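You operate a simulated robot arm through the tools that you are given. There is no shell and no other tool.

Carry out the task below with a simulated robot arm. There is one attempt and no reset: what you move stays moved.

## Task
Pack the green and yellow parts boxes in the blue crate; latch it.
Fine: the other boxes stay out; once latched, push the crate 10 to 14 cm toward the wall.
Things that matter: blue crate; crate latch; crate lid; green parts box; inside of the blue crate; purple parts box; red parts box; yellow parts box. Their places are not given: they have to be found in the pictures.

Only the result counts: the job must be done as asked and must still hold three seconds after the hand-in. Knocking over, shifting, dropping, spilling or breaking anything else fails it.

## Robot
A 7-joint arm with a two-finger parallel gripper, fixed in place. Base frame: the origin is at the foot of the arm, x ahead of it, y to its left, z up; the work surface is at about z = 800. Readings come in mm, degrees, newtons and seconds.
Its first joint turns from -132.0 to 132.0 degrees. Payload 3.91 kg.
The TCP is the grasp point between the finger pads, 30 mm short of the fingertips. In the tool frame z runs along the fingers and y along their closing line. Largest opening 110 mm; finger width 20, thickness 10; the body of the gripper, 48 by 112 mm, starts 55 mm behind the TCP.
Orientation is told as [roll, pitch, yaw] about the base's x, y, z axes, in that order, counted from this pose: with the fingers straight down and closing along the base's y, the tool's x points along the base's -x, its y along +y and its z along -z.

## Interface
- The arm moves only by the tool apply_moves. Its argument "targets" is a list of rows, each an object (a shift or turn left out is 0, a gripper value left out holds the last) with "dp": the shift along the base's x, y, z in mm, a list of three; "rotation": the turn, a rotation vector about the base's x, y, z in degrees, a list of three; "hand": the opening, from 0 (shut) to 1 (fully open). In form: [{"dp": [x, y, z], "rotation": [rx, ry, rz], "hand": hand}, ...]. A call has 1 to 20 rows; each row shifts and turns the commanded pose from where the row before left it. Each row takes 0.2 s and may step no farther than 50 mm and 8.6 degrees from the row before; otherwise, or with a gripper value out of range, the whole call is refused. A pose out of reach is approached as far as the arm can. The call stops where the force on the tool passes 40 N (or 10 N more than at its start, if that is more) or the arm is blocked; 0.2 s more then pass. Each finger travels about 108 mm/s and halts on what it meets, pressing with about 32 N; the grip force reading is that of the motor and also rises with nothing between the fingers. The clock runs only during rows and for 0.2 s after the last one: add rows that do not move to give the fingers time. The reply holds the time, the measured pose of the TCP, the force on the tool along the base axes, the opening and the grip force, in the units named above and with some noise, with the torque about the TCP (base axes, N m) and any sound that the robot's microphone picked up, and new pictures: "views" is both (left out), scene, wrist or none.
- Cameras (640 x 400 px; columns grow to the right, rows downward): "scene" is fixed at [218, 500.7, 1579.9]; the picture's right is [-0.32, -0.95, 0.00], its down [-0.59, 0.20, -0.78] and it looks along [0.74, -0.25, -0.62] (base axes); focal length 214 px, centre (320, 200). "wrist" rides on the gripper at [72, 17, -103] in the tool frame; the picture's right is [-0.23, 0.97, 0.00], its down [-0.76, -0.18, -0.62] and it looks along [-0.61, -0.14, 0.78] (tool axes); focal length 222 px, centre (320, 200).
- measure_at(camera, pixels): for up to 12 pixels [column, row] of the newest picture of that camera ("zoom" is the newest enlarged one), the place [x, y, z] in the base frame of the surface seen there, good to about 2 mm, but the place of the scene camera against the robot may be out by one fixed shift of up to 12 mm in any direction. It takes no simulated time.
- inspect(camera, box): a new picture of the part [left, top, right, bottom] of that camera's present view, enlarged. It takes no simulated time.
- job_done(): hands the job in; it is judged then, once.

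Open the gripper and draw the arm clear of the work before you hand the job in, unless the task says otherwise.

The tools are called after "Emit:" by a JSON object that holds its "api" and its "payload". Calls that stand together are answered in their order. apply_moves: Moves the arm, as the interface text tells. Its arguments: {"type":"object","properties":{"targets":{"type":"array","items":{"type":"object","properties":{"dp":{"type":"array","items":{"type":"number"}},"rotation":{"type":"array","items":{"type":"number"}},"hand":{"type":"number"}}}},"views":{"type":"string","enum":["both","scene","wrist","none"]}},"required":["targets"]} The other tools are called the same way: measure_at (camera, pixels) gives the place of the surface under pixels of a picture; inspect (camera, box) takes an enlarged picture of a part of a camera's view; job_done () hands the job in.

At the start:

```text
t: 0.0
tcp_pos: [616.8, 130.1, 1453.5]
tcp_rot: [0.0, 0.1, 0.0]
contact_force: [-0.7, -0.1, -1.2]
wrist_torque: [0.02, -0.01, 0.01]
gripper_width: 109.8
gripper_force: 0.0
```

scene: 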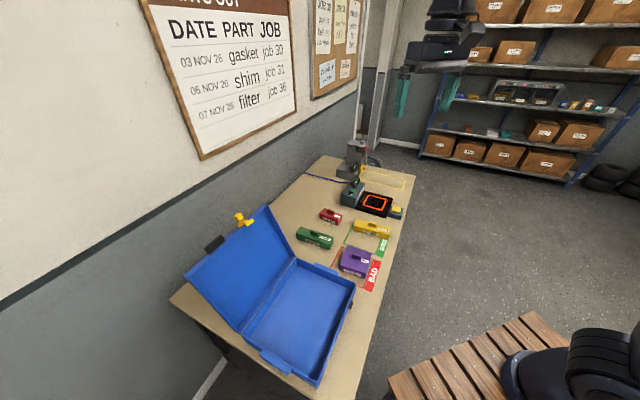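
wrist: 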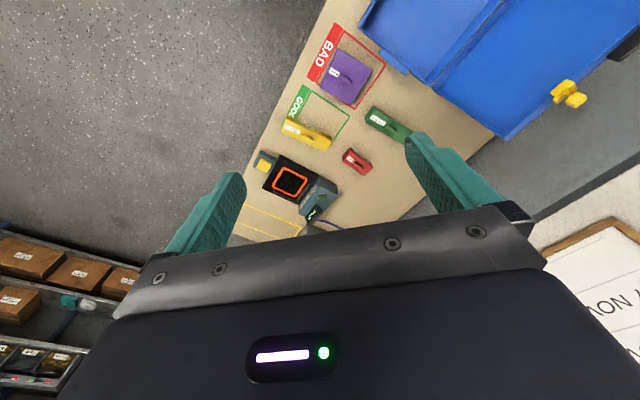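

The scene shows the blue crate open at about (290,300), with its lid leaning back and a yellow latch at (243,220). I'll zoom in on the crate and the boxes and measure them.

Emit:
{"api": "inspect", "payload": {"camera": "scene", "box": [160, 190, 420, 390]}}

Emit:
{"api": "inspect", "payload": {"camera": "wrist", "box": [220, 0, 640, 250]}}

Emit:
{"api": "measure_at", "payload": {"camera": "scene", "pixels": [[295, 259], [354, 290], [318, 386], [242, 332], [264, 206], [186, 272], [243, 218], [215, 245], [276, 360], [300, 300], [334, 268], [350, 340]]}}

Emit:
{"api": "measure_at", "payload": {"camera": "scene", "pixels": [[315, 236], [298, 232], [331, 240], [372, 227], [356, 260], [330, 214], [376, 203], [170, 300], [330, 157], [372, 275], [415, 176], [340, 395]]}}

```text
2.00 times, centred on (290, 290) of scene
```

zoom: 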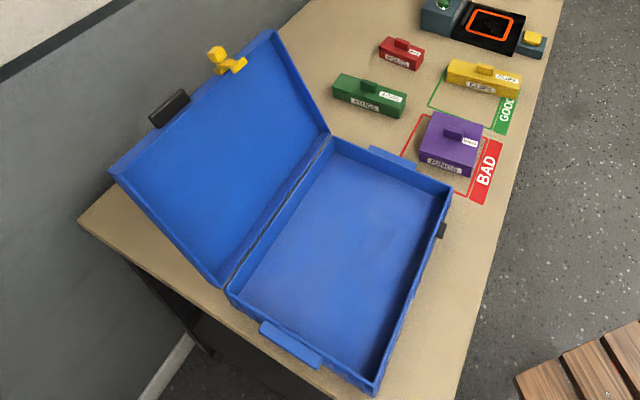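

```text
1.52 times, centred on (430, 125) of wrist
```

zoom: 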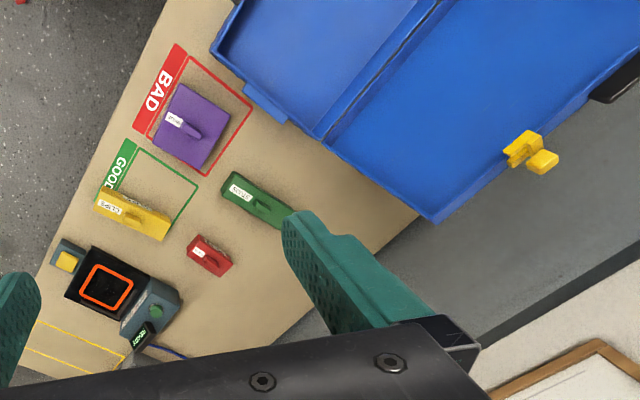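

```text
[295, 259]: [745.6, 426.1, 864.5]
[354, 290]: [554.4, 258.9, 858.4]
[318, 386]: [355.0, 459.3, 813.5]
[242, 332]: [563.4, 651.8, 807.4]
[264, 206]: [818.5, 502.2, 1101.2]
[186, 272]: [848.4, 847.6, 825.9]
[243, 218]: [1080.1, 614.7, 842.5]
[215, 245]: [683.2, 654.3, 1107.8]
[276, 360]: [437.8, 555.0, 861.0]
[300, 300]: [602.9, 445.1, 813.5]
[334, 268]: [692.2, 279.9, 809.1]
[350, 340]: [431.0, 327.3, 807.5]
```

```text
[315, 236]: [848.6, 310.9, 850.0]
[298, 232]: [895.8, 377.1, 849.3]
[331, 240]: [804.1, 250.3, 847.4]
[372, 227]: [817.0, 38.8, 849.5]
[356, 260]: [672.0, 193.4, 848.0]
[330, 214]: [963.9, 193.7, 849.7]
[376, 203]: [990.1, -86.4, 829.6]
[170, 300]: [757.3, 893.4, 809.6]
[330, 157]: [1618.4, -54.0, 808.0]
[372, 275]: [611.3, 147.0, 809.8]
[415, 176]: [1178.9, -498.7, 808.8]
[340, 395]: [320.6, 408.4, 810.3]
```

The crate sits diagonally, with its hinge line toward the wall on the left. I'll zoom in on the latch, the crate rims and the boxes.

Emit:
{"api": "inspect", "payload": {"camera": "scene", "box": [180, 195, 310, 285]}}

Emit:
{"api": "measure_at", "payload": {"camera": "zoom", "pixels": [[300, 115], [325, 135], [350, 140], [285, 100], [420, 60], [60, 360], [120, 245], [200, 180], [410, 55], [30, 370], [560, 310], [370, 150]]}}

Emit:
{"api": "inspect", "payload": {"camera": "scene", "box": [230, 250, 370, 395]}}

Emit:
{"api": "inspect", "payload": {"camera": "scene", "box": [285, 200, 405, 290]}}

Emit:
{"api": "inspect", "payload": {"camera": "wrist", "box": [500, 50, 640, 140]}}

```text
4.44 times, centred on (245, 240) of scene
```

zoom: 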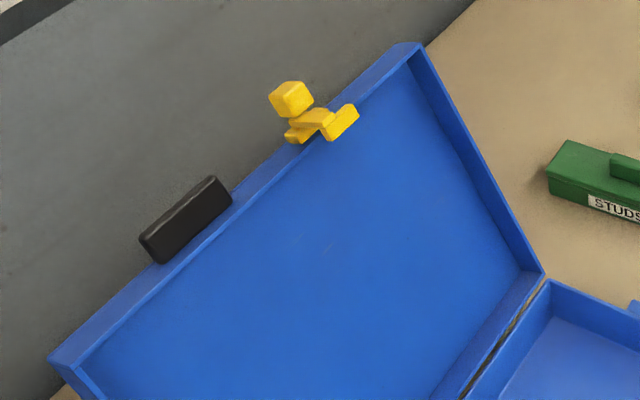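

```text
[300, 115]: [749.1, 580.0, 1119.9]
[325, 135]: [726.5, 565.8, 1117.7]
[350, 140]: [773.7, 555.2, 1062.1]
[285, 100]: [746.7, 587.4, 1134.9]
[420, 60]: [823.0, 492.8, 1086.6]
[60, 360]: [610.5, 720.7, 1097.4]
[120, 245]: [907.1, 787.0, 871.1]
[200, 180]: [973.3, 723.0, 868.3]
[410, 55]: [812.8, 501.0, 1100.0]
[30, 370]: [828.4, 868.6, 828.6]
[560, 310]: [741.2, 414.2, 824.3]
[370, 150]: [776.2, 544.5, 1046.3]
```

```text
2.76 times, centred on (300, 322) of scene
```

zoom: 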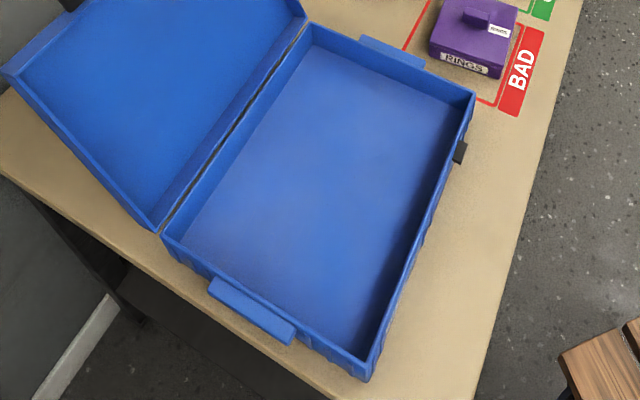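

```text
4.44 times, centred on (345, 245) of scene
```

zoom: 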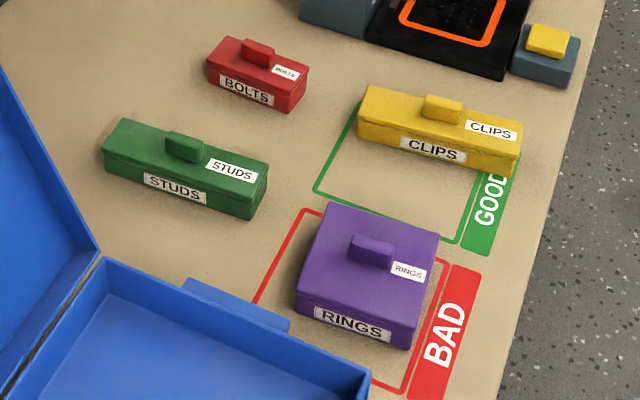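

```text
4.44 times, centred on (570, 95) of wrist
```

zoom: 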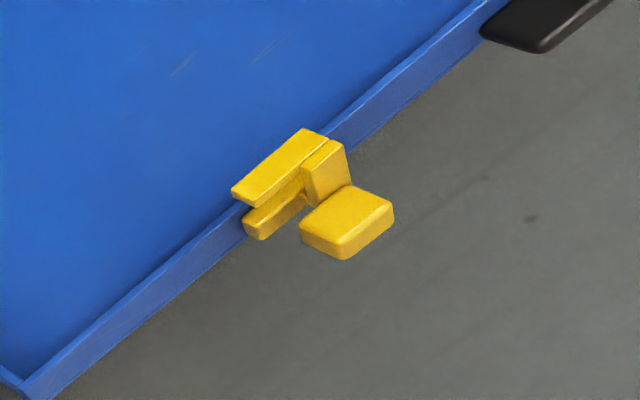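

The boxes have grip knobs on top, and a black catch sits on the front of the crate. I'll measure the green and yellow boxes from a zoomed scene view.

Emit:
{"api": "inspect", "payload": {"camera": "scene", "box": [285, 200, 405, 290]}}

Emit:
{"api": "measure_at", "payload": {"camera": "zoom", "pixels": [[125, 122], [105, 148], [252, 190], [266, 168], [185, 140], [172, 133], [198, 150], [110, 172], [245, 215], [180, 240], [140, 165], [230, 168]]}}

Emit:
{"api": "measure_at", "payload": {"camera": "zoom", "pixels": [[372, 90], [360, 120], [518, 160], [520, 130], [443, 105], [430, 97], [460, 110], [362, 145], [512, 172], [400, 190], [395, 110], [490, 145]]}}

Emit:
{"api": "inspect", "payload": {"camera": "scene", "box": [230, 250, 370, 395]}}

Emit:
{"api": "measure_at", "payload": {"camera": "zoom", "pixels": [[310, 24], [473, 92], [366, 370], [163, 233], [460, 152], [422, 240], [245, 300], [395, 55], [330, 200], [420, 100], [340, 335], [200, 225]]}}

Emit:
{"api": "measure_at", "payload": {"camera": "zoom", "pixels": [[300, 25], [157, 228], [230, 130], [390, 62], [260, 310], [300, 50], [420, 245], [470, 110], [455, 160], [425, 265], [10, 75], [290, 10]]}}

```text
4.44 times, centred on (345, 245) of scene
```

zoom: 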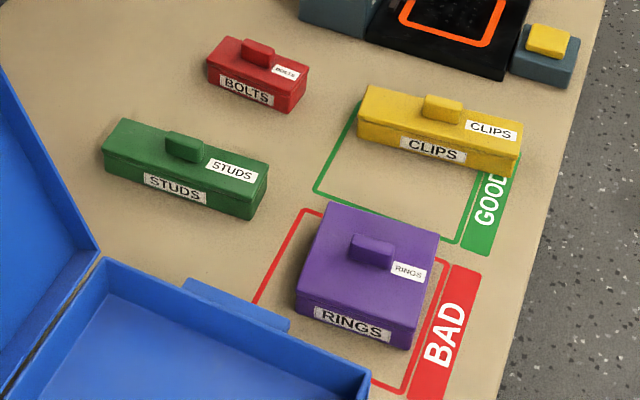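

```text
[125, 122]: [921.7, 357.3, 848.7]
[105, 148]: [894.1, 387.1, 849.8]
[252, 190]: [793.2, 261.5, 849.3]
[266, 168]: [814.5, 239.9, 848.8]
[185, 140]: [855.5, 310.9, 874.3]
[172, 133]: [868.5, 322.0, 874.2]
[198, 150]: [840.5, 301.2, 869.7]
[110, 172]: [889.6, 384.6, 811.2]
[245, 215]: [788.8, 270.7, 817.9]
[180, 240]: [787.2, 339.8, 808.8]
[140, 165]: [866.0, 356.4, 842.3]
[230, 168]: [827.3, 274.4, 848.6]
```

```text
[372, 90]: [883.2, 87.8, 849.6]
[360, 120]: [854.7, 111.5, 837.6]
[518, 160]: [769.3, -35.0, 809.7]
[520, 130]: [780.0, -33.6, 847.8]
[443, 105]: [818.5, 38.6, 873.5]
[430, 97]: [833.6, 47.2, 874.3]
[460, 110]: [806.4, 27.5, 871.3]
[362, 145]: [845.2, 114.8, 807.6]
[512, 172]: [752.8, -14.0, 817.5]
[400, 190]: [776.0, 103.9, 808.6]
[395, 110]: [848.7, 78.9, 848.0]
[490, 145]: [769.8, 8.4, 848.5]
```

```text
2.76 times, centred on (300, 322) of scene
```

zoom: 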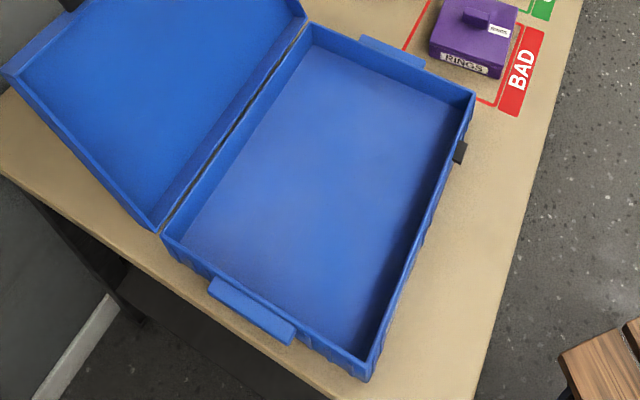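

```text
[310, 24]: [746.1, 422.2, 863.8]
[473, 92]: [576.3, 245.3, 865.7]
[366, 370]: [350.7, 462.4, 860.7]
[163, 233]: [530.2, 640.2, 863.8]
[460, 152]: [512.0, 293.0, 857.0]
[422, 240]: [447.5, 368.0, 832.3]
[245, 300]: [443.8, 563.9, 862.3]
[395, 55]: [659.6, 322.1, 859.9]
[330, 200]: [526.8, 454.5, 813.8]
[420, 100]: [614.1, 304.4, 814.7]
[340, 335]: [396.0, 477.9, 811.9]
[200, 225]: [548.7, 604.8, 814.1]
```

```text
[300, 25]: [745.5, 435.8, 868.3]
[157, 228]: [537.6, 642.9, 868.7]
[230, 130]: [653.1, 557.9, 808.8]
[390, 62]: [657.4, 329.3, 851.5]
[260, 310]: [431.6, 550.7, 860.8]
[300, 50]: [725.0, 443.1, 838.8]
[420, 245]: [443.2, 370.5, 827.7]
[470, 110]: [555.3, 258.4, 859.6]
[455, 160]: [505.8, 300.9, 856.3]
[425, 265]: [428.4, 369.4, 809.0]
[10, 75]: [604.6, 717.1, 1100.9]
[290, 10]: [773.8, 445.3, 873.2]
```

All measurements agree: the crate is about 312 x 245 mm with its rim near z = 864 in the scene frame, the boxes are about 160 x 41 x 41 mm, and they lie along the wall-normal direction. I'll turn the tool about 45° and move above the crate front to look at the latch with the wrist camera.

Emit:
{"api": "apply_moves", "payload": {"targets": [{"dp": [-9.5, 36.7, -25.5], "rotation": [0, 0, 7.6]}, {"dp": [-9.5, 36.7, -25.5], "rotation": [0, 0, 7.6]}, {"dp": [-9.5, 36.7, -25.5], "rotation": [0, 0, 7.6]}, {"dp": [-9.5, 36.7, -25.5], "rotation": [0, 0, 7.6]}, {"dp": [-9.5, 36.7, -25.5], "rotation": [0, 0, 7.6]}, {"dp": [-9.5, 36.7, -25.5], "rotation": [0, 0, 7.6]}, {}]}}

```text
t: 1.6
tcp_pos: [559.7, 348.4, 1301.2]
tcp_rot: [0.0, 0.0, 45.7]
contact_force: [0.5, -0.1, -0.7]
wrist_torque: [0.0, 0.01, 0.01]
gripper_width: 109.9
gripper_force: 0.0
```

scene: 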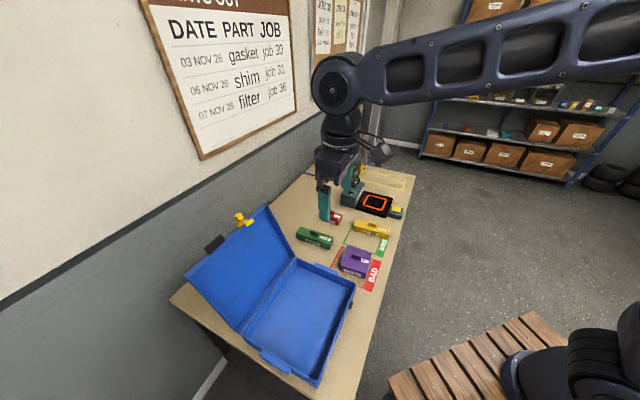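
wrist: 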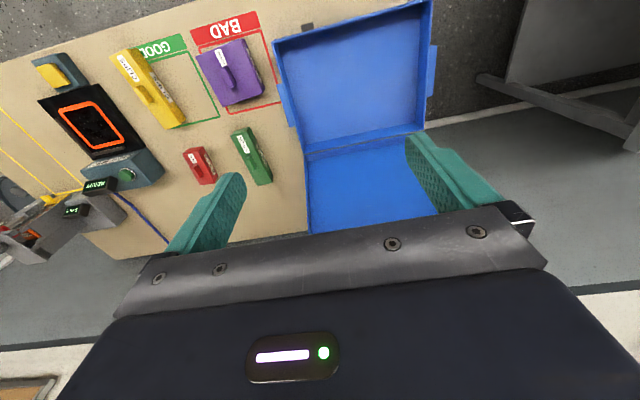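

The wrist view is inverted, with the wall side at the bottom, and it shows the crate rim corners (274,40) and (430,2) and the boxes. I'll measure these points to calibrate against the scene camera.

Emit:
{"api": "inspect", "payload": {"camera": "wrist", "box": [90, 0, 450, 230]}}

Emit:
{"api": "measure_at", "payload": {"camera": "wrist", "pixels": [[275, 42], [431, 4], [304, 150], [350, 70], [307, 28], [250, 110], [290, 125], [420, 25], [236, 134], [248, 129], [272, 178], [258, 185]]}}

Emit:
{"api": "measure_at", "payload": {"camera": "wrist", "pixels": [[113, 55], [135, 50], [182, 120], [165, 127], [147, 91], [252, 157], [200, 165], [228, 75], [318, 225], [360, 180], [304, 160], [282, 95]]}}

```text
1.74 times, centred on (270, 115) of wrist
```

zoom: 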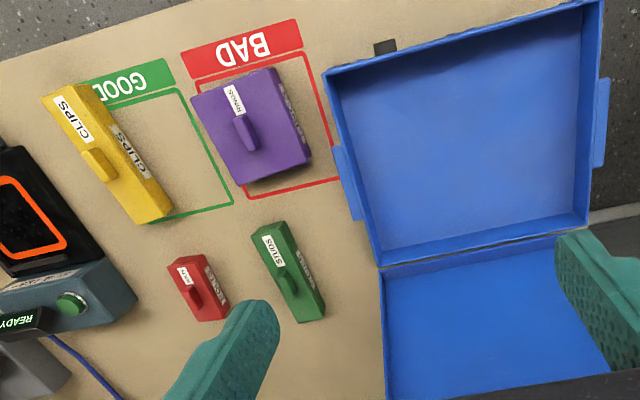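

```text
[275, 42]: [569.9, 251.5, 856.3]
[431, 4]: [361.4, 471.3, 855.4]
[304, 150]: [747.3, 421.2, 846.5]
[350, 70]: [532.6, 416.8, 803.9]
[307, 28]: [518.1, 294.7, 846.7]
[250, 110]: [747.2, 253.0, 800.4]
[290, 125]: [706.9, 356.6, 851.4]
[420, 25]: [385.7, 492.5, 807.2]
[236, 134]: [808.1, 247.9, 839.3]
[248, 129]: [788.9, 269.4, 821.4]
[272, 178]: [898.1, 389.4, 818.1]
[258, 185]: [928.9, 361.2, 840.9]
```

```text
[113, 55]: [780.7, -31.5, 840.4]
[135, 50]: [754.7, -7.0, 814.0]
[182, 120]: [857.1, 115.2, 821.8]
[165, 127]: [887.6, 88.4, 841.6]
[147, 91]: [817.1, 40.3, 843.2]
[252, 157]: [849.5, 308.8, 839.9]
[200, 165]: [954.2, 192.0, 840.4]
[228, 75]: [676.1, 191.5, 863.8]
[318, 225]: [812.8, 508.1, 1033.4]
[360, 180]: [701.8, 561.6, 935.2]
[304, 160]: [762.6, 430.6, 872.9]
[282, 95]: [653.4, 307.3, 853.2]
```

The wrist readings put the table at z≈800, so the scene camera reads about 8 mm high. Next I move above the green box, around (856,312), to look at it closely.

Emit:
{"api": "apply_moves", "payload": {"targets": [{"dp": [37, -4.5, -35]}, {"dp": [37, -4.5, -35]}, {"dp": [37, -4.5, -35]}, {"dp": [37, -4.5, -35]}, {"dp": [37, -4.5, -35]}, {"dp": [37, -4.5, -35]}, {"dp": [37, -4.5, -35]}, {"dp": [37, -4.5, -35]}, {}]}}

```text
refused: row 1 steps farther than a row can; nothing moved
```

That row was 51 mm, just over the 50 mm limit, so I'll use smaller steps to reach the same hover above the green box.

Emit:
{"api": "apply_moves", "payload": {"targets": [{"dp": [33, -4, -31]}, {"dp": [33, -4, -31]}, {"dp": [33, -4, -31]}, {"dp": [33, -4, -31]}, {"dp": [33, -4, -31]}, {"dp": [33, -4, -31]}, {"dp": [33, -4, -31]}, {"dp": [33, -4, -31]}, {"dp": [32, -4, -31]}, {}]}}

```text
t: 3.8
tcp_pos: [853.5, 314.8, 1018.6]
tcp_rot: [0.1, 0.0, 45.6]
contact_force: [-0.1, -0.4, 0.2]
wrist_torque: [-0.03, 0.01, 0.02]
gripper_width: 110.2
gripper_force: 0.1
```

scene: 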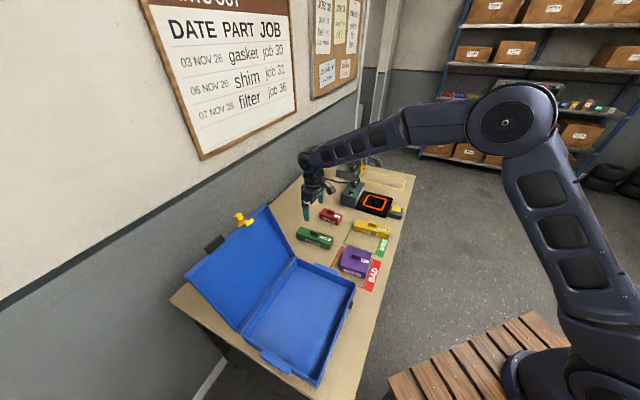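
wrist: 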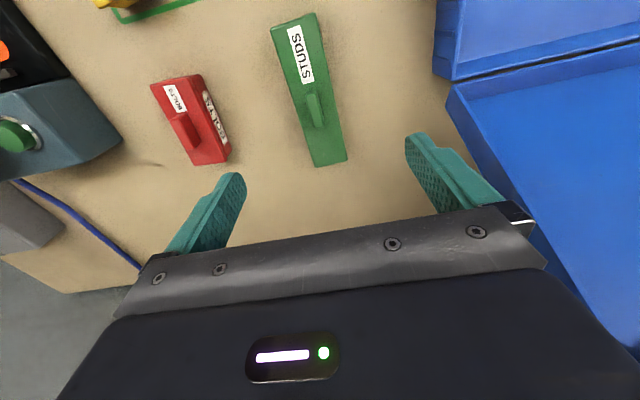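

The green box fills (270-348, 12-168). I'll zoom in and measure the corners of its top and its knob.

Emit:
{"api": "inspect", "payload": {"camera": "wrist", "box": [220, 0, 400, 180]}}

Emit:
{"api": "measure_at", "payload": {"camera": "wrist", "pixels": [[273, 30], [314, 16], [316, 162], [345, 155], [291, 93], [328, 80], [314, 110], [300, 110], [332, 110], [280, 60], [320, 45], [250, 90]]}}

Emit:
{"api": "measure_at", "payload": {"camera": "wrist", "pixels": [[450, 92], [520, 80], [560, 90], [436, 75], [600, 70], [500, 150], [440, 40], [620, 25]]}}

```text
2.22 times, centred on (310, 90) of wrist
```

zoom: 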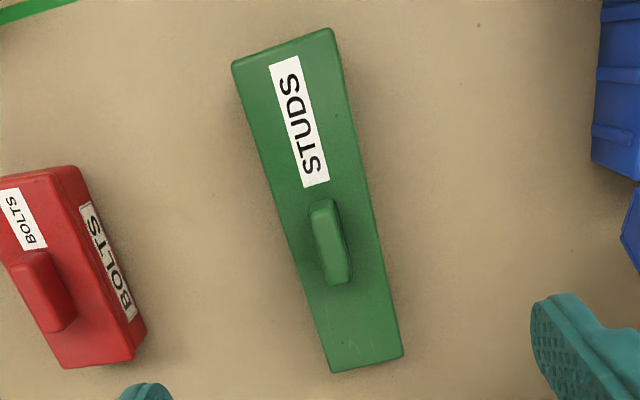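

```text
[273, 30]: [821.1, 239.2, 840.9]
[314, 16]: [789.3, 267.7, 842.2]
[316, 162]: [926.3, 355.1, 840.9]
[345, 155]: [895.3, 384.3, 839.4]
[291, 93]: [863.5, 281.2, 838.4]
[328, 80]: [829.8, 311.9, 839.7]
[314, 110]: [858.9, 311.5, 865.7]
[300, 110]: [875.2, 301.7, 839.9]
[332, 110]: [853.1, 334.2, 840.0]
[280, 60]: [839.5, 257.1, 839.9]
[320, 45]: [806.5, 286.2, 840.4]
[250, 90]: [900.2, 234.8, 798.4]
```

```text
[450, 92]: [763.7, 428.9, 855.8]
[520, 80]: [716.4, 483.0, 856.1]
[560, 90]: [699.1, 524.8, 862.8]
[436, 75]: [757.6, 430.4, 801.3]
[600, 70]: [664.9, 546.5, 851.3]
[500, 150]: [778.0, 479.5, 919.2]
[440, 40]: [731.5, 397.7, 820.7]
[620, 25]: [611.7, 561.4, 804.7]
```

The green box centre is (858, 312), its long axis lies at 47.7°, its width is about 43 mm and its top is at z=840. I'll turn +2.1°, descend to TCP z≈838 and close.

Emit:
{"api": "apply_moves", "payload": {"targets": [{"dp": [2.2, -1.6, -40], "rotation": [0, 0, 1.0]}, {"dp": [2.2, -1.6, -40], "rotation": [0, 0, 1.1]}, {"dp": [0, 0, -40]}, {"dp": [0, 0, -30]}, {"dp": [0, 0, -30]}, {}, {"hand": 0}, {}, {}, {}]}}

```text
t: 6.0
tcp_pos: [859.5, 311.1, 840.1]
tcp_rot: [0.0, -0.1, 47.7]
contact_force: [1.1, 0.9, -0.5]
wrist_torque: [0.05, -0.05, -0.01]
gripper_width: 49.9
gripper_force: 31.7
```

scene: 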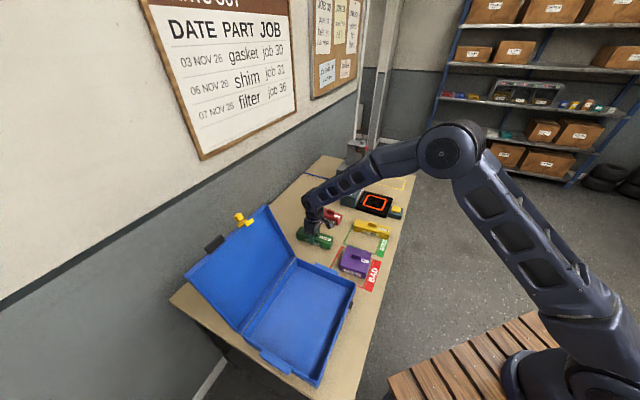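
wrist: 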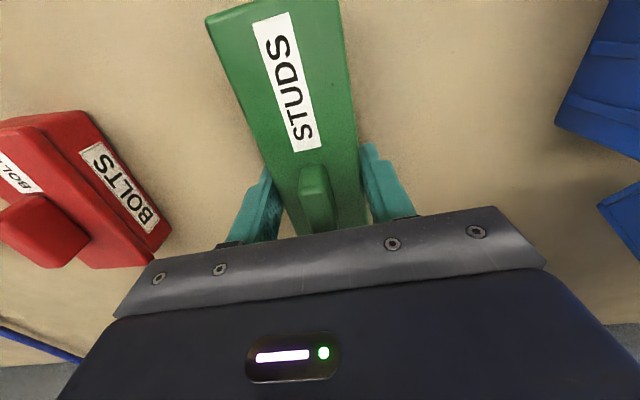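

The green box is gripped (50 mm, 31.7 N). I'll lift it, back away from the wall side so it clears the open lid, then slide it over the crate's far half.

Emit:
{"api": "apply_moves", "payload": {"targets": [{"dp": [0, 0, 20]}, {"dp": [0, 0, 30]}, {"dp": [0, 0, 40]}, {"dp": [0, 0, 40]}, {"dp": [-27.5, -28.1, 0]}, {"dp": [-27.5, -28.1, 0]}, {"dp": [-27.5, -28.1, 0]}, {"dp": [-33, 32.4, 0], "rotation": [0, 0, -0.5]}, {"dp": [-33, 32.4, 0], "rotation": [0, 0, -0.5]}, {"dp": [-33, 32.4, 0], "rotation": [0, 0, -0.5]}, {"dp": [-33, 32.4, 0], "rotation": [0, 0, -0.5]}, {"dp": [-33, 32.4, 0], "rotation": [0, 0, -0.2]}, {}]}}

```text
t: 8.8
tcp_pos: [613.7, 387.2, 971.6]
tcp_rot: [-0.1, 0.0, 45.5]
contact_force: [-0.2, -0.9, -2.1]
wrist_torque: [0.02, 0.03, 0.02]
gripper_width: 49.8
gripper_force: 32.2
```

scene: 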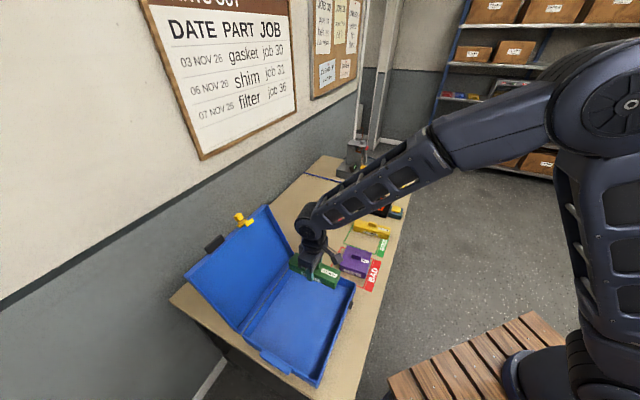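
wrist: 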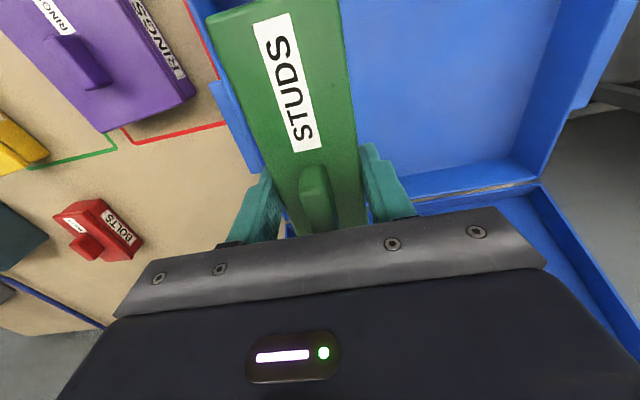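

The green box is over the crate. I'll measure the crate edges around it in both views before lowering.

Emit:
{"api": "measure_at", "payload": {"camera": "wrist", "pixels": [[222, 100], [252, 165], [255, 110], [400, 50], [430, 190], [538, 180], [520, 165], [600, 60], [620, 30], [380, 130], [250, 150], [500, 195]]}}

Emit:
{"api": "inspect", "payload": {"camera": "scene", "box": [230, 220, 390, 390]}}

Emit:
{"api": "inspect", "payload": {"camera": "wrist", "box": [180, 0, 640, 260]}}

```text
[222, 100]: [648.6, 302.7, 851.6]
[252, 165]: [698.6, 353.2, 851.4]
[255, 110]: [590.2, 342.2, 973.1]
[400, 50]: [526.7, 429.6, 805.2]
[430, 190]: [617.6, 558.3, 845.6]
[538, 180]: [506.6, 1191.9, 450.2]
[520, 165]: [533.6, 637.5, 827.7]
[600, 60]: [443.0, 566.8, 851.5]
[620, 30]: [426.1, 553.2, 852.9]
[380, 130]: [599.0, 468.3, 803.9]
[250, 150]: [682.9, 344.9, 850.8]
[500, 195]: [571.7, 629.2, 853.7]
```

```text
2.35 times, centred on (310, 305) of scene
```

zoom: 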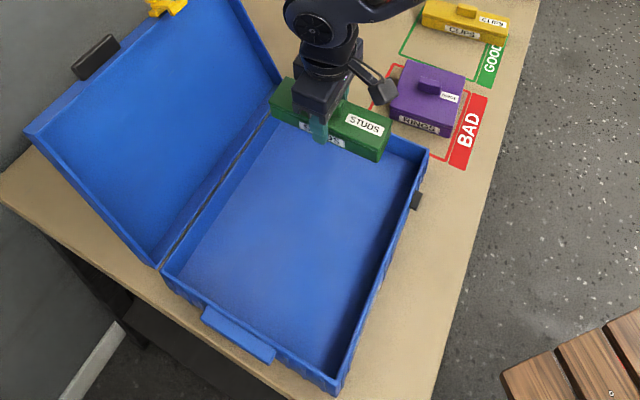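

```text
1.39 times, centred on (410, 130) of wrist
```

zoom: 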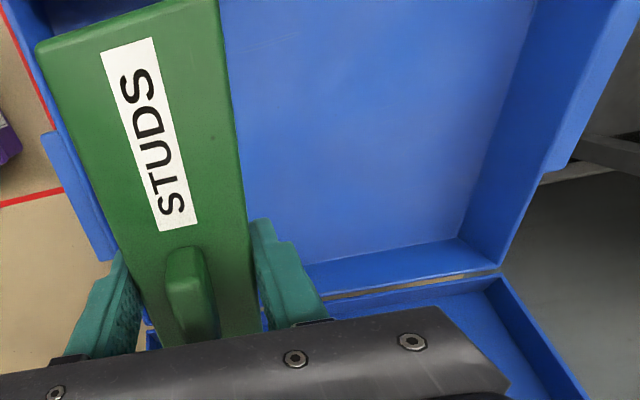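

The green box spans n≈626–786 inside the crate, with walls at about 590 and 818, and its outer side clears the end wall. I'll lower it to the crate floor (z≈805) and open partly.

Emit:
{"api": "apply_moves", "payload": {"targets": [{"dp": [0, 0, -35]}, {"dp": [0, 0, -35]}, {"dp": [0, 0, -30]}, {"dp": [0, 0, -15]}, {"dp": [0, 0, -8]}, {}]}}

```text
t: 10.2
tcp_pos: [614.5, 387.9, 848.5]
tcp_rot: [0.1, 0.0, 45.5]
contact_force: [0.3, -0.5, -2.5]
wrist_torque: [0.01, -0.01, 0.03]
gripper_width: 50.3
gripper_force: 31.8
```

scene: 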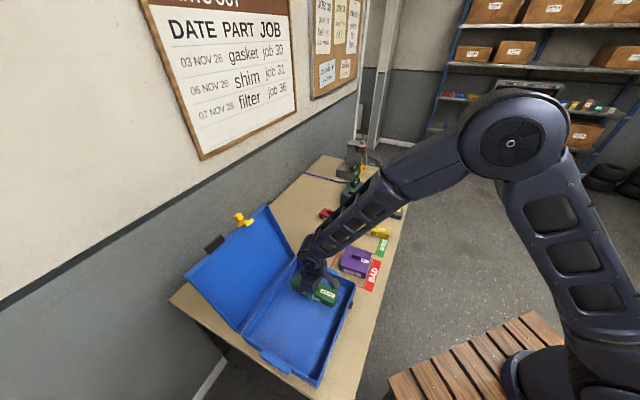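
wrist: 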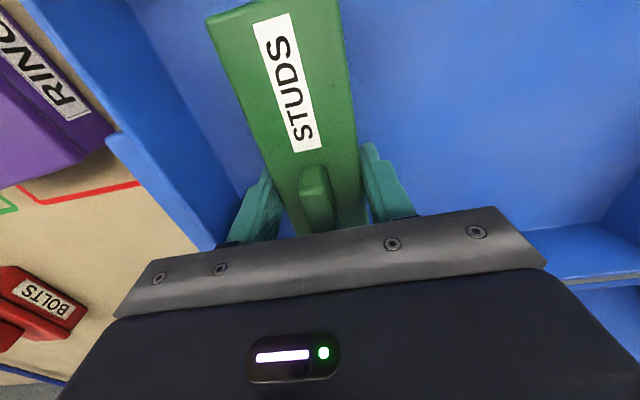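

Still carrying about 2.5 N, so the box is just above the floor. I'll lower it 3 mm more, open to about 75 mm, and rise straight up.

Emit:
{"api": "apply_moves", "payload": {"targets": [{"dp": [0, 0, -2]}, {"dp": [0, 0, -1.5]}, {}, {"hand": 0.68}, {}, {"dp": [0, 0, 10]}, {"dp": [0, 0, 30]}, {"dp": [0, 0, 45]}, {"dp": [0, 0, 45]}, {}]}}

```text
t: 12.4
tcp_pos: [611.7, 385.9, 974.2]
tcp_rot: [0.1, -0.1, 45.5]
contact_force: [0.8, 0.0, 0.2]
wrist_torque: [0.0, 0.0, 0.0]
gripper_width: 74.9
gripper_force: 0.1
```

scene: 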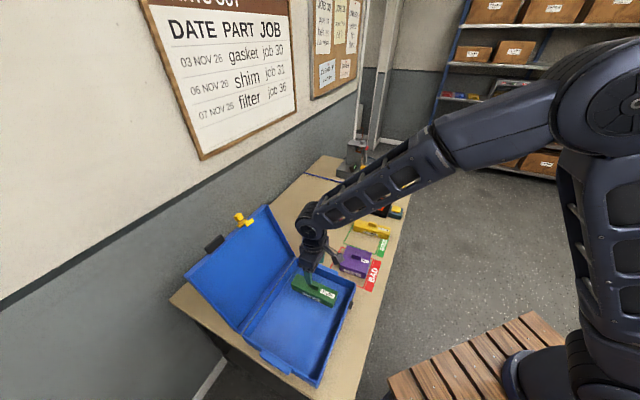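
wrist: 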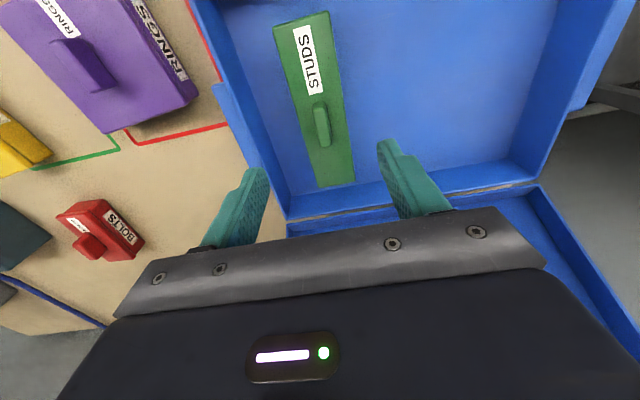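

The green box rests inside the crate. Next I move above the yellow box, near (819,39), keeping high and opening fully.

Emit:
{"api": "apply_moves", "payload": {"targets": [{"dp": [22.9, -38.6, 5]}, {"dp": [22.9, -38.6, 5]}, {"dp": [22.9, -38.6, 5]}, {"dp": [22.9, -38.6, 5]}, {"dp": [22.9, -38.6, 5]}, {"dp": [22.9, -38.6, 5], "hand": 1}, {"dp": [22.9, -38.6, 5]}, {"dp": [22.9, -38.6, 5]}, {"dp": [22.9, -38.6, 5]}, {}]}}

```text
t: 14.6
tcp_pos: [821.4, 40.6, 1021.5]
tcp_rot: [0.0, 0.0, 45.6]
contact_force: [-0.1, -0.7, 0.3]
wrist_torque: [-0.01, -0.01, 0.03]
gripper_width: 110.1
gripper_force: 0.0
```

scene: 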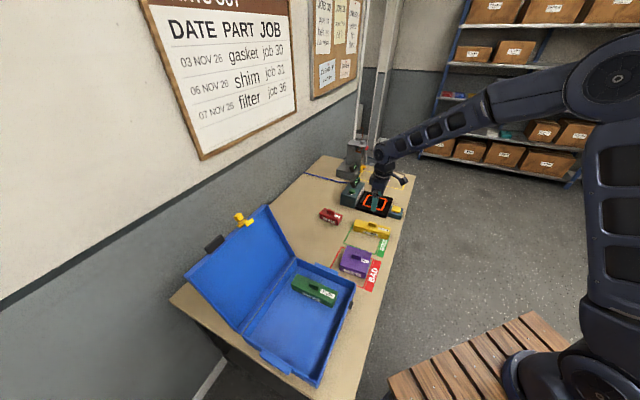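
wrist: 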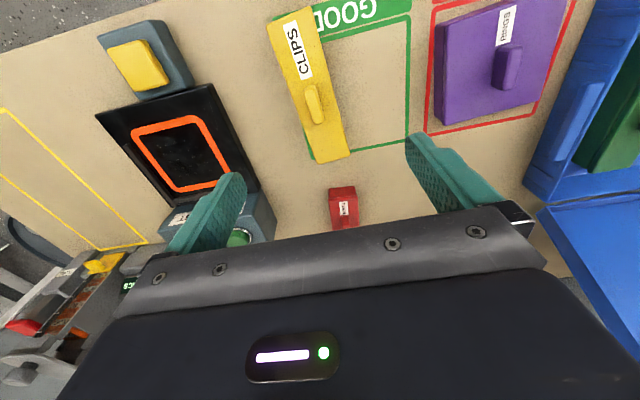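

The yellow box is at (270-350, 8-165). I'll measure its top corners and check the clearance to the purple box and the black device.

Emit:
{"api": "measure_at", "payload": {"camera": "wrist", "pixels": [[270, 26], [308, 10], [320, 159], [347, 151], [312, 105], [300, 100], [326, 80], [437, 100], [250, 180], [205, 90], [235, 185], [330, 195]]}}

Emit:
{"api": "inspect", "payload": {"camera": "wrist", "box": [220, 0, 400, 180]}}

```text
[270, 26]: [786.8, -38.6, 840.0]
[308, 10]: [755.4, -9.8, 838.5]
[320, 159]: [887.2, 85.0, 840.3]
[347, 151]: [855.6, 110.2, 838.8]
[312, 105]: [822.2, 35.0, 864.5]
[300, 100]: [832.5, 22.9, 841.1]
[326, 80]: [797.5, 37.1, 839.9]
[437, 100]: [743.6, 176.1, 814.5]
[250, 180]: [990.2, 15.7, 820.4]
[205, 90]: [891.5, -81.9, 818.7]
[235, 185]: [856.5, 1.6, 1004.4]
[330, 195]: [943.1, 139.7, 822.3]
```

```text
2.22 times, centred on (310, 90) of wrist
```

zoom: 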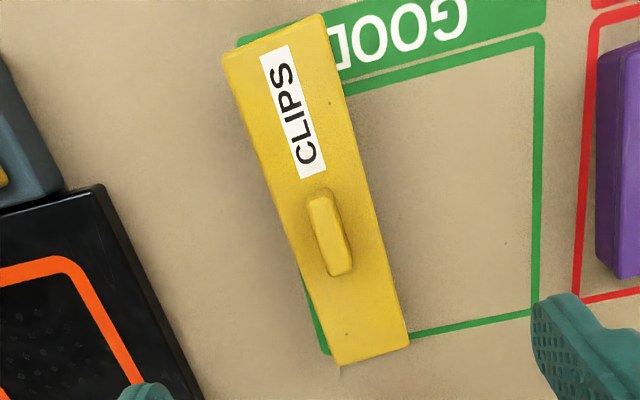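

The yellow box centre is (821, 37) with its axis at 50.5°. The device is about 130 mm away sideways, so there is room. I'll turn +4.9°, descend to z≈839 and grip.

Emit:
{"api": "apply_moves", "payload": {"targets": [{"dp": [0, -2, -40], "rotation": [0, 0, 2.5]}, {"dp": [0, -2, -40], "rotation": [0, 0, 2.4]}, {"dp": [0, 0, -42]}, {"dp": [0, 0, -30]}, {"dp": [0, 0, -30]}, {}, {"hand": 0}, {}, {}, {}]}}

```text
t: 16.8
tcp_pos: [820.2, 37.5, 837.2]
tcp_rot: [0.0, 0.0, 50.4]
contact_force: [-0.2, 0.0, 0.6]
wrist_torque: [0.04, -0.09, -0.03]
gripper_width: 50.0
gripper_force: 32.2
```

scene: 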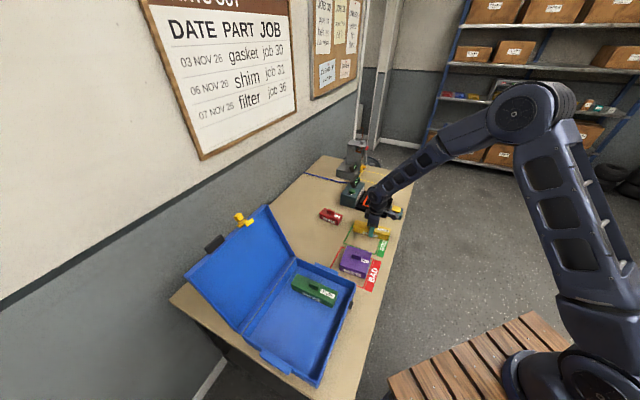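
wrist: 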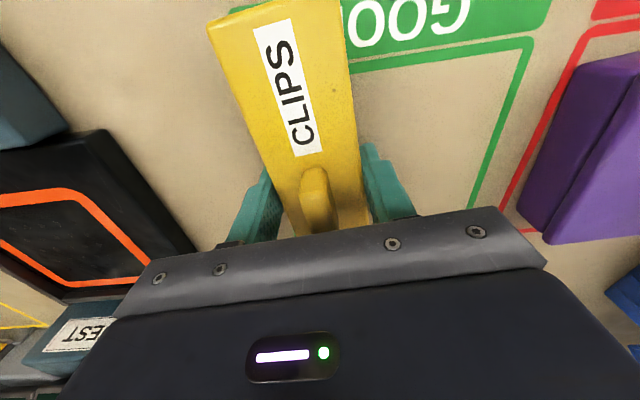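

Gripped at 50 mm with 32 N. I'll lift it and carry it over the near half of the crate, to about (500,497), turning back to 45.5°.

Emit:
{"api": "apply_moves", "payload": {"targets": [{"dp": [0, 0, 20]}, {"dp": [0, 0, 30]}, {"dp": [0, 0, 40]}, {"dp": [0, 0, 45]}, {"dp": [-26.7, 38.3, 0], "rotation": [0, 0, -1]}, {"dp": [-26.7, 38.3, 0], "rotation": [0, 0, -1]}, {"dp": [-26.7, 38.3, 0], "rotation": [0, 0, -1]}, {"dp": [-26.7, 38.3, 0], "rotation": [0, 0, -1]}, {"dp": [-26.7, 38.3, 0], "rotation": [0, 0, -0.9]}, {"dp": [-26.7, 38.3, 0]}, {"dp": [-26.7, 38.3, 0]}, {"dp": [-26.7, 38.3, 0]}, {"dp": [-26.7, 38.3, 0]}, {"dp": [-26.7, 38.3, 0]}, {"dp": [-26.7, 38.3, 0]}, {"dp": [-26.7, 38.3, 0]}, {}]}}

```text
t: 20.4
tcp_pos: [500.6, 497.6, 971.5]
tcp_rot: [0.0, 0.0, 45.5]
contact_force: [1.1, 0.0, -2.0]
wrist_torque: [0.02, 0.0, 0.02]
gripper_width: 49.5
gripper_force: 31.6
```

scene: 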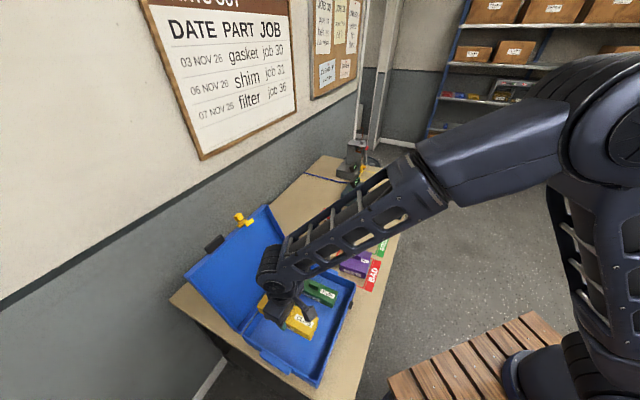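
wrist: 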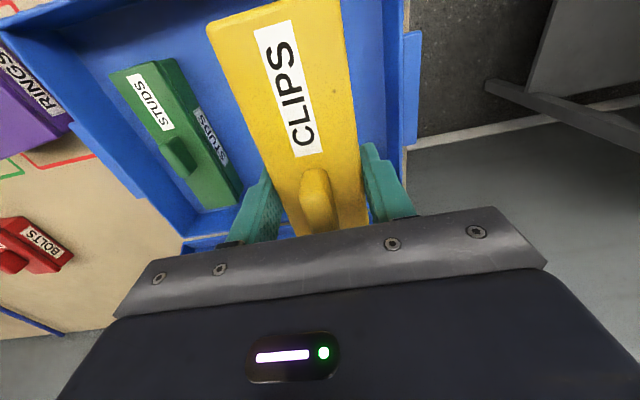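

The yellow box hangs over the near half; the green one is to the left at (180,130). I'll measure the near end wall rim to confirm clearance before lowering.

Emit:
{"api": "measure_at", "payload": {"camera": "wrist", "pixels": [[375, 60], [400, 60], [410, 100], [397, 120], [385, 100], [230, 195], [200, 230], [190, 80], [360, 100], [370, 130]]}}

```text
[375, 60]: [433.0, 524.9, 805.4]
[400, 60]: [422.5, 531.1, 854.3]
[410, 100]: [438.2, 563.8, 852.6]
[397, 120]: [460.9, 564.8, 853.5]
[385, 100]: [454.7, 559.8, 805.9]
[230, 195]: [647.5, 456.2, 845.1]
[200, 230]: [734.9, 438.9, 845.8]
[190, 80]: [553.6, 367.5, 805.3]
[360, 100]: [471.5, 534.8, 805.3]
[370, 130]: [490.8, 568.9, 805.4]
```

The inner end wall is at u≈-67 and my outer finger reaches about -38 when open, so there is room. I'll lower to the floor, release at 75 mm opening and rise.

Emit:
{"api": "apply_moves", "payload": {"targets": [{"dp": [0, 0, -35]}, {"dp": [0, 0, -35]}, {"dp": [0, 0, -30]}, {"dp": [0, 0, -18]}, {"dp": [0, 0, -8]}, {"dp": [0, 0, -2]}, {}, {"hand": 0.68}, {}, {"dp": [0, 0, 10]}, {"dp": [0, 0, 30]}, {"dp": [0, 0, 45]}, {"dp": [0, 0, 45]}, {"dp": [0, 0, 45]}, {}]}}

```text
t: 23.6
tcp_pos: [495.7, 497.2, 1017.3]
tcp_rot: [-0.1, 0.0, 45.4]
contact_force: [-0.2, -0.2, -0.9]
wrist_torque: [0.01, -0.02, -0.01]
gripper_width: 74.9
gripper_force: 0.0
```

scene: 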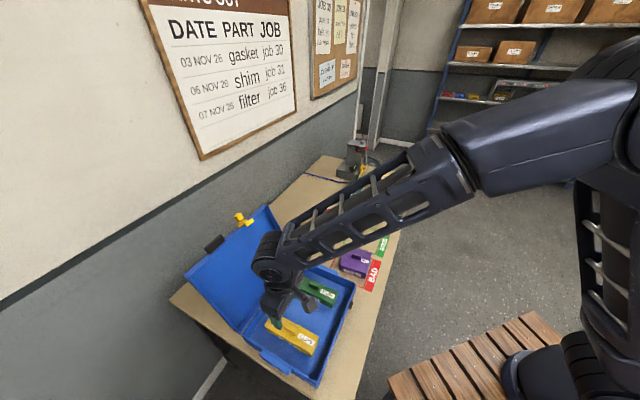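
wrist: 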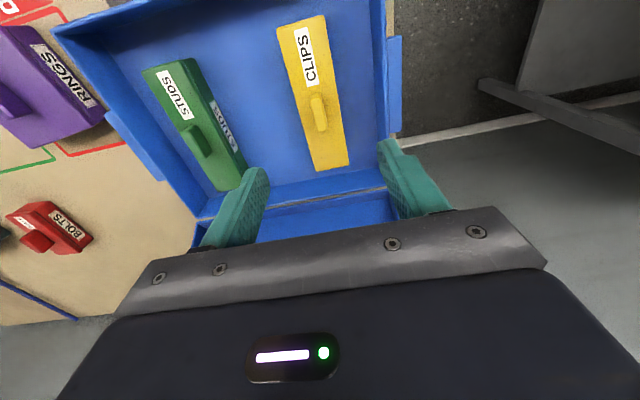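

Both boxes sit in the crate. Now I rise and tilt the tool about 25° toward the wall to look at the lid's latch and black handle with the wrist camera.

Emit:
{"api": "apply_moves", "payload": {"targets": [{"dp": [0, 0, 45]}, {"dp": [0, 0, 45]}, {"dp": [0, 0, 45]}, {"dp": [0, 0, 45]}, {"dp": [0, 0, 45]}, {"dp": [17, -11, 8], "rotation": [4.5, -4.4, 0]}, {"dp": [17, -11, 0], "rotation": [4.5, -4.4, 0]}, {"dp": [17, -11, 0], "rotation": [4.5, -4.4, 0]}, {"dp": [17, -11, 0], "rotation": [4.5, -4.4, 0]}, {}]}}

Emit:
{"api": "inspect", "payload": {"camera": "scene", "box": [180, 195, 310, 285]}}

```text
t: 25.8
tcp_pos: [568.0, 454.6, 1251.4]
tcp_rot: [0.2, -25.2, 45.6]
contact_force: [-0.2, -0.5, 0.1]
wrist_torque: [0.02, -0.01, 0.01]
gripper_width: 75.0
gripper_force: 0.1
```

scene: 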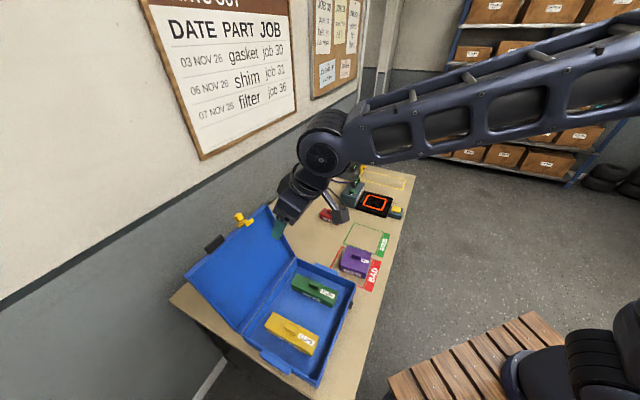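
wrist: 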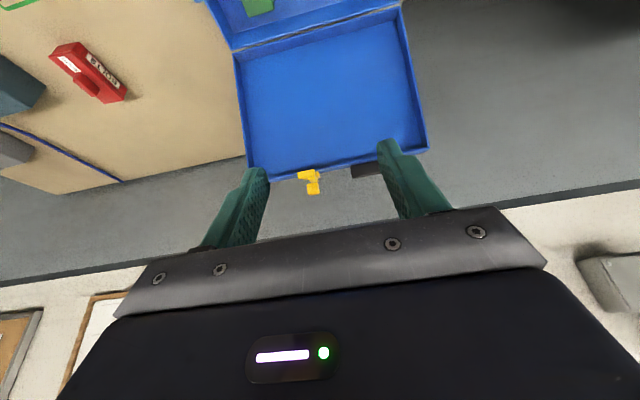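

```text
4.44 times, centred on (245, 240) of scene
```

zoom: 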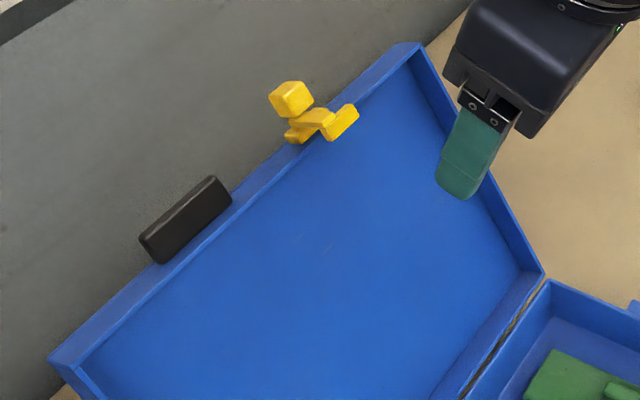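

The wrist view now shows the latch at (310,180) and the black handle at (367,170). I'll zoom and measure them.

Emit:
{"api": "inspect", "payload": {"camera": "wrist", "box": [240, 140, 440, 210]}}

Emit:
{"api": "measure_at", "payload": {"camera": "wrist", "pixels": [[302, 174], [314, 173], [310, 178], [313, 188], [308, 189], [355, 170], [378, 167], [367, 176], [251, 176], [427, 150], [330, 165], [300, 178]]}}

Emit:
{"api": "measure_at", "payload": {"camera": "scene", "pixels": [[239.4, 217], [241, 214.5], [244, 221], [249, 219], [241, 225.5], [211, 243], [217, 240.5], [214, 246], [220, 237], [252, 218], [246, 223], [222, 241]]}}

```text
3.20 times, centred on (340, 175) of wrist
```

zoom: 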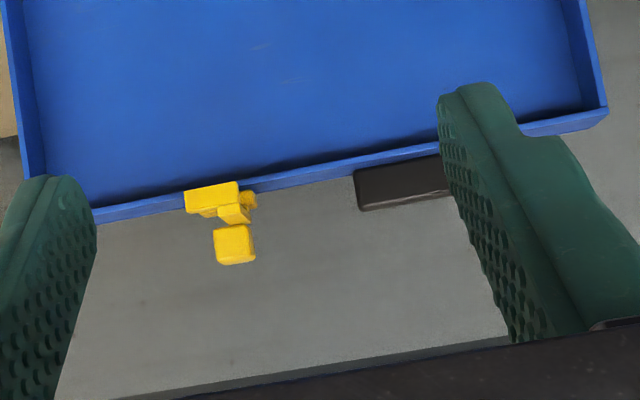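

```text
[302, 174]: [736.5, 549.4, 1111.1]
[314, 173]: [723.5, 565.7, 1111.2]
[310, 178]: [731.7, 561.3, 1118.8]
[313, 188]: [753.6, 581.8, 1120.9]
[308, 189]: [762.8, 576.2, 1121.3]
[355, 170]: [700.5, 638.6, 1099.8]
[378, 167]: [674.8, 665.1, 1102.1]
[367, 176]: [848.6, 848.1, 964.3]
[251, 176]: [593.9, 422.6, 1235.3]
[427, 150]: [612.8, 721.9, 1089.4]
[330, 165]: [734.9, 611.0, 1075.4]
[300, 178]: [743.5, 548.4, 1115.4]
```

```text
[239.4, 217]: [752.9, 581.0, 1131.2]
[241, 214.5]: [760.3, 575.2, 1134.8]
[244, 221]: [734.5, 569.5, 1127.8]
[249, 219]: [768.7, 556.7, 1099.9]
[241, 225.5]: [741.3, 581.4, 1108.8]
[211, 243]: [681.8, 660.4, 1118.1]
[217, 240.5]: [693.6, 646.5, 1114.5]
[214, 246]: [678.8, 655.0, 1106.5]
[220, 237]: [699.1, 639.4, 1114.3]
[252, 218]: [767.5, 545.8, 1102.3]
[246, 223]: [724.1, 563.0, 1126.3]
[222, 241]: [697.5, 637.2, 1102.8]
```

I need a closer look to understand the latch mechanism. I'll open fully and move nearer to it, staying above and in front of the lid's edge.

Emit:
{"api": "apply_moves", "payload": {"targets": [{"dp": [38.7, 18, -20], "hand": 1}, {"dp": [38.7, 18, -30]}, {}], "views": "wrist"}}

Emit:
{"api": "inspect", "payload": {"camera": "wrist", "box": [220, 120, 440, 220]}}

```text
refused: row 2 steps farther than a row can; nothing moved
```

```text
2.91 times, centred on (330, 170) of wrist
```

zoom: 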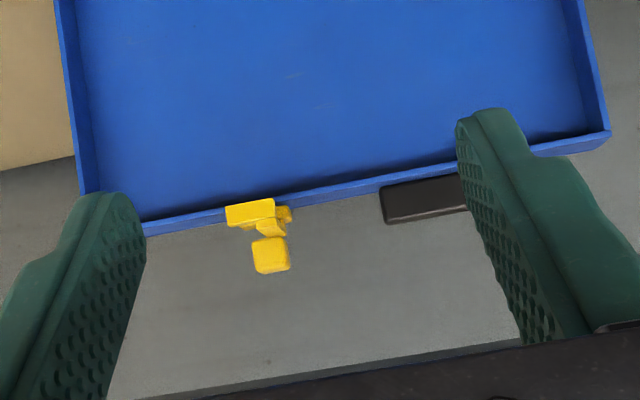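

That move was refused as too long a step, so I'll split it into three rows and look again.

Emit:
{"api": "apply_moves", "payload": {"targets": [{"dp": [26, 12, -17], "hand": 1}, {"dp": [26, 12, -17]}, {"dp": [26, 12, -17]}, {}, {}], "views": "wrist"}}

Emit:
{"api": "inspect", "payload": {"camera": "wrist", "box": [230, 100, 390, 200]}}

```text
t: 27.0
tcp_pos: [644.9, 489.0, 1200.1]
tcp_rot: [0.2, -25.1, 45.6]
contact_force: [-1.4, -0.1, -0.3]
wrist_torque: [-0.01, -0.02, 0.02]
gripper_width: 110.1
gripper_force: 0.2
```

wrist: 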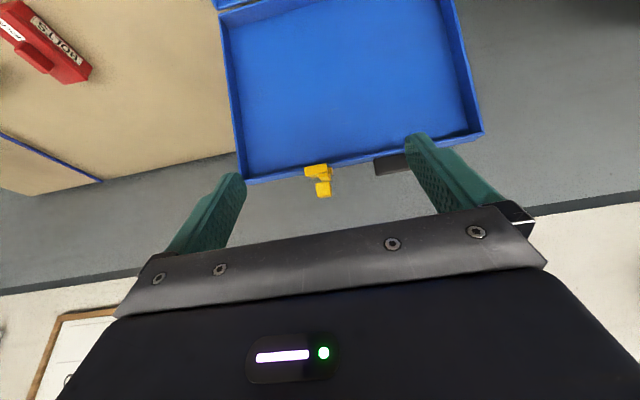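

```text
4.00 times, centred on (310, 150) of wrist
```

zoom: 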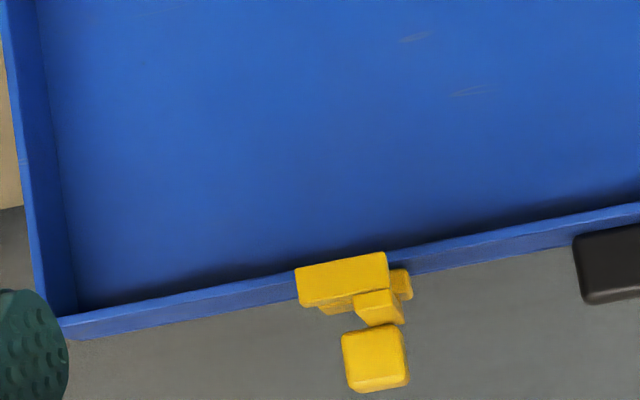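

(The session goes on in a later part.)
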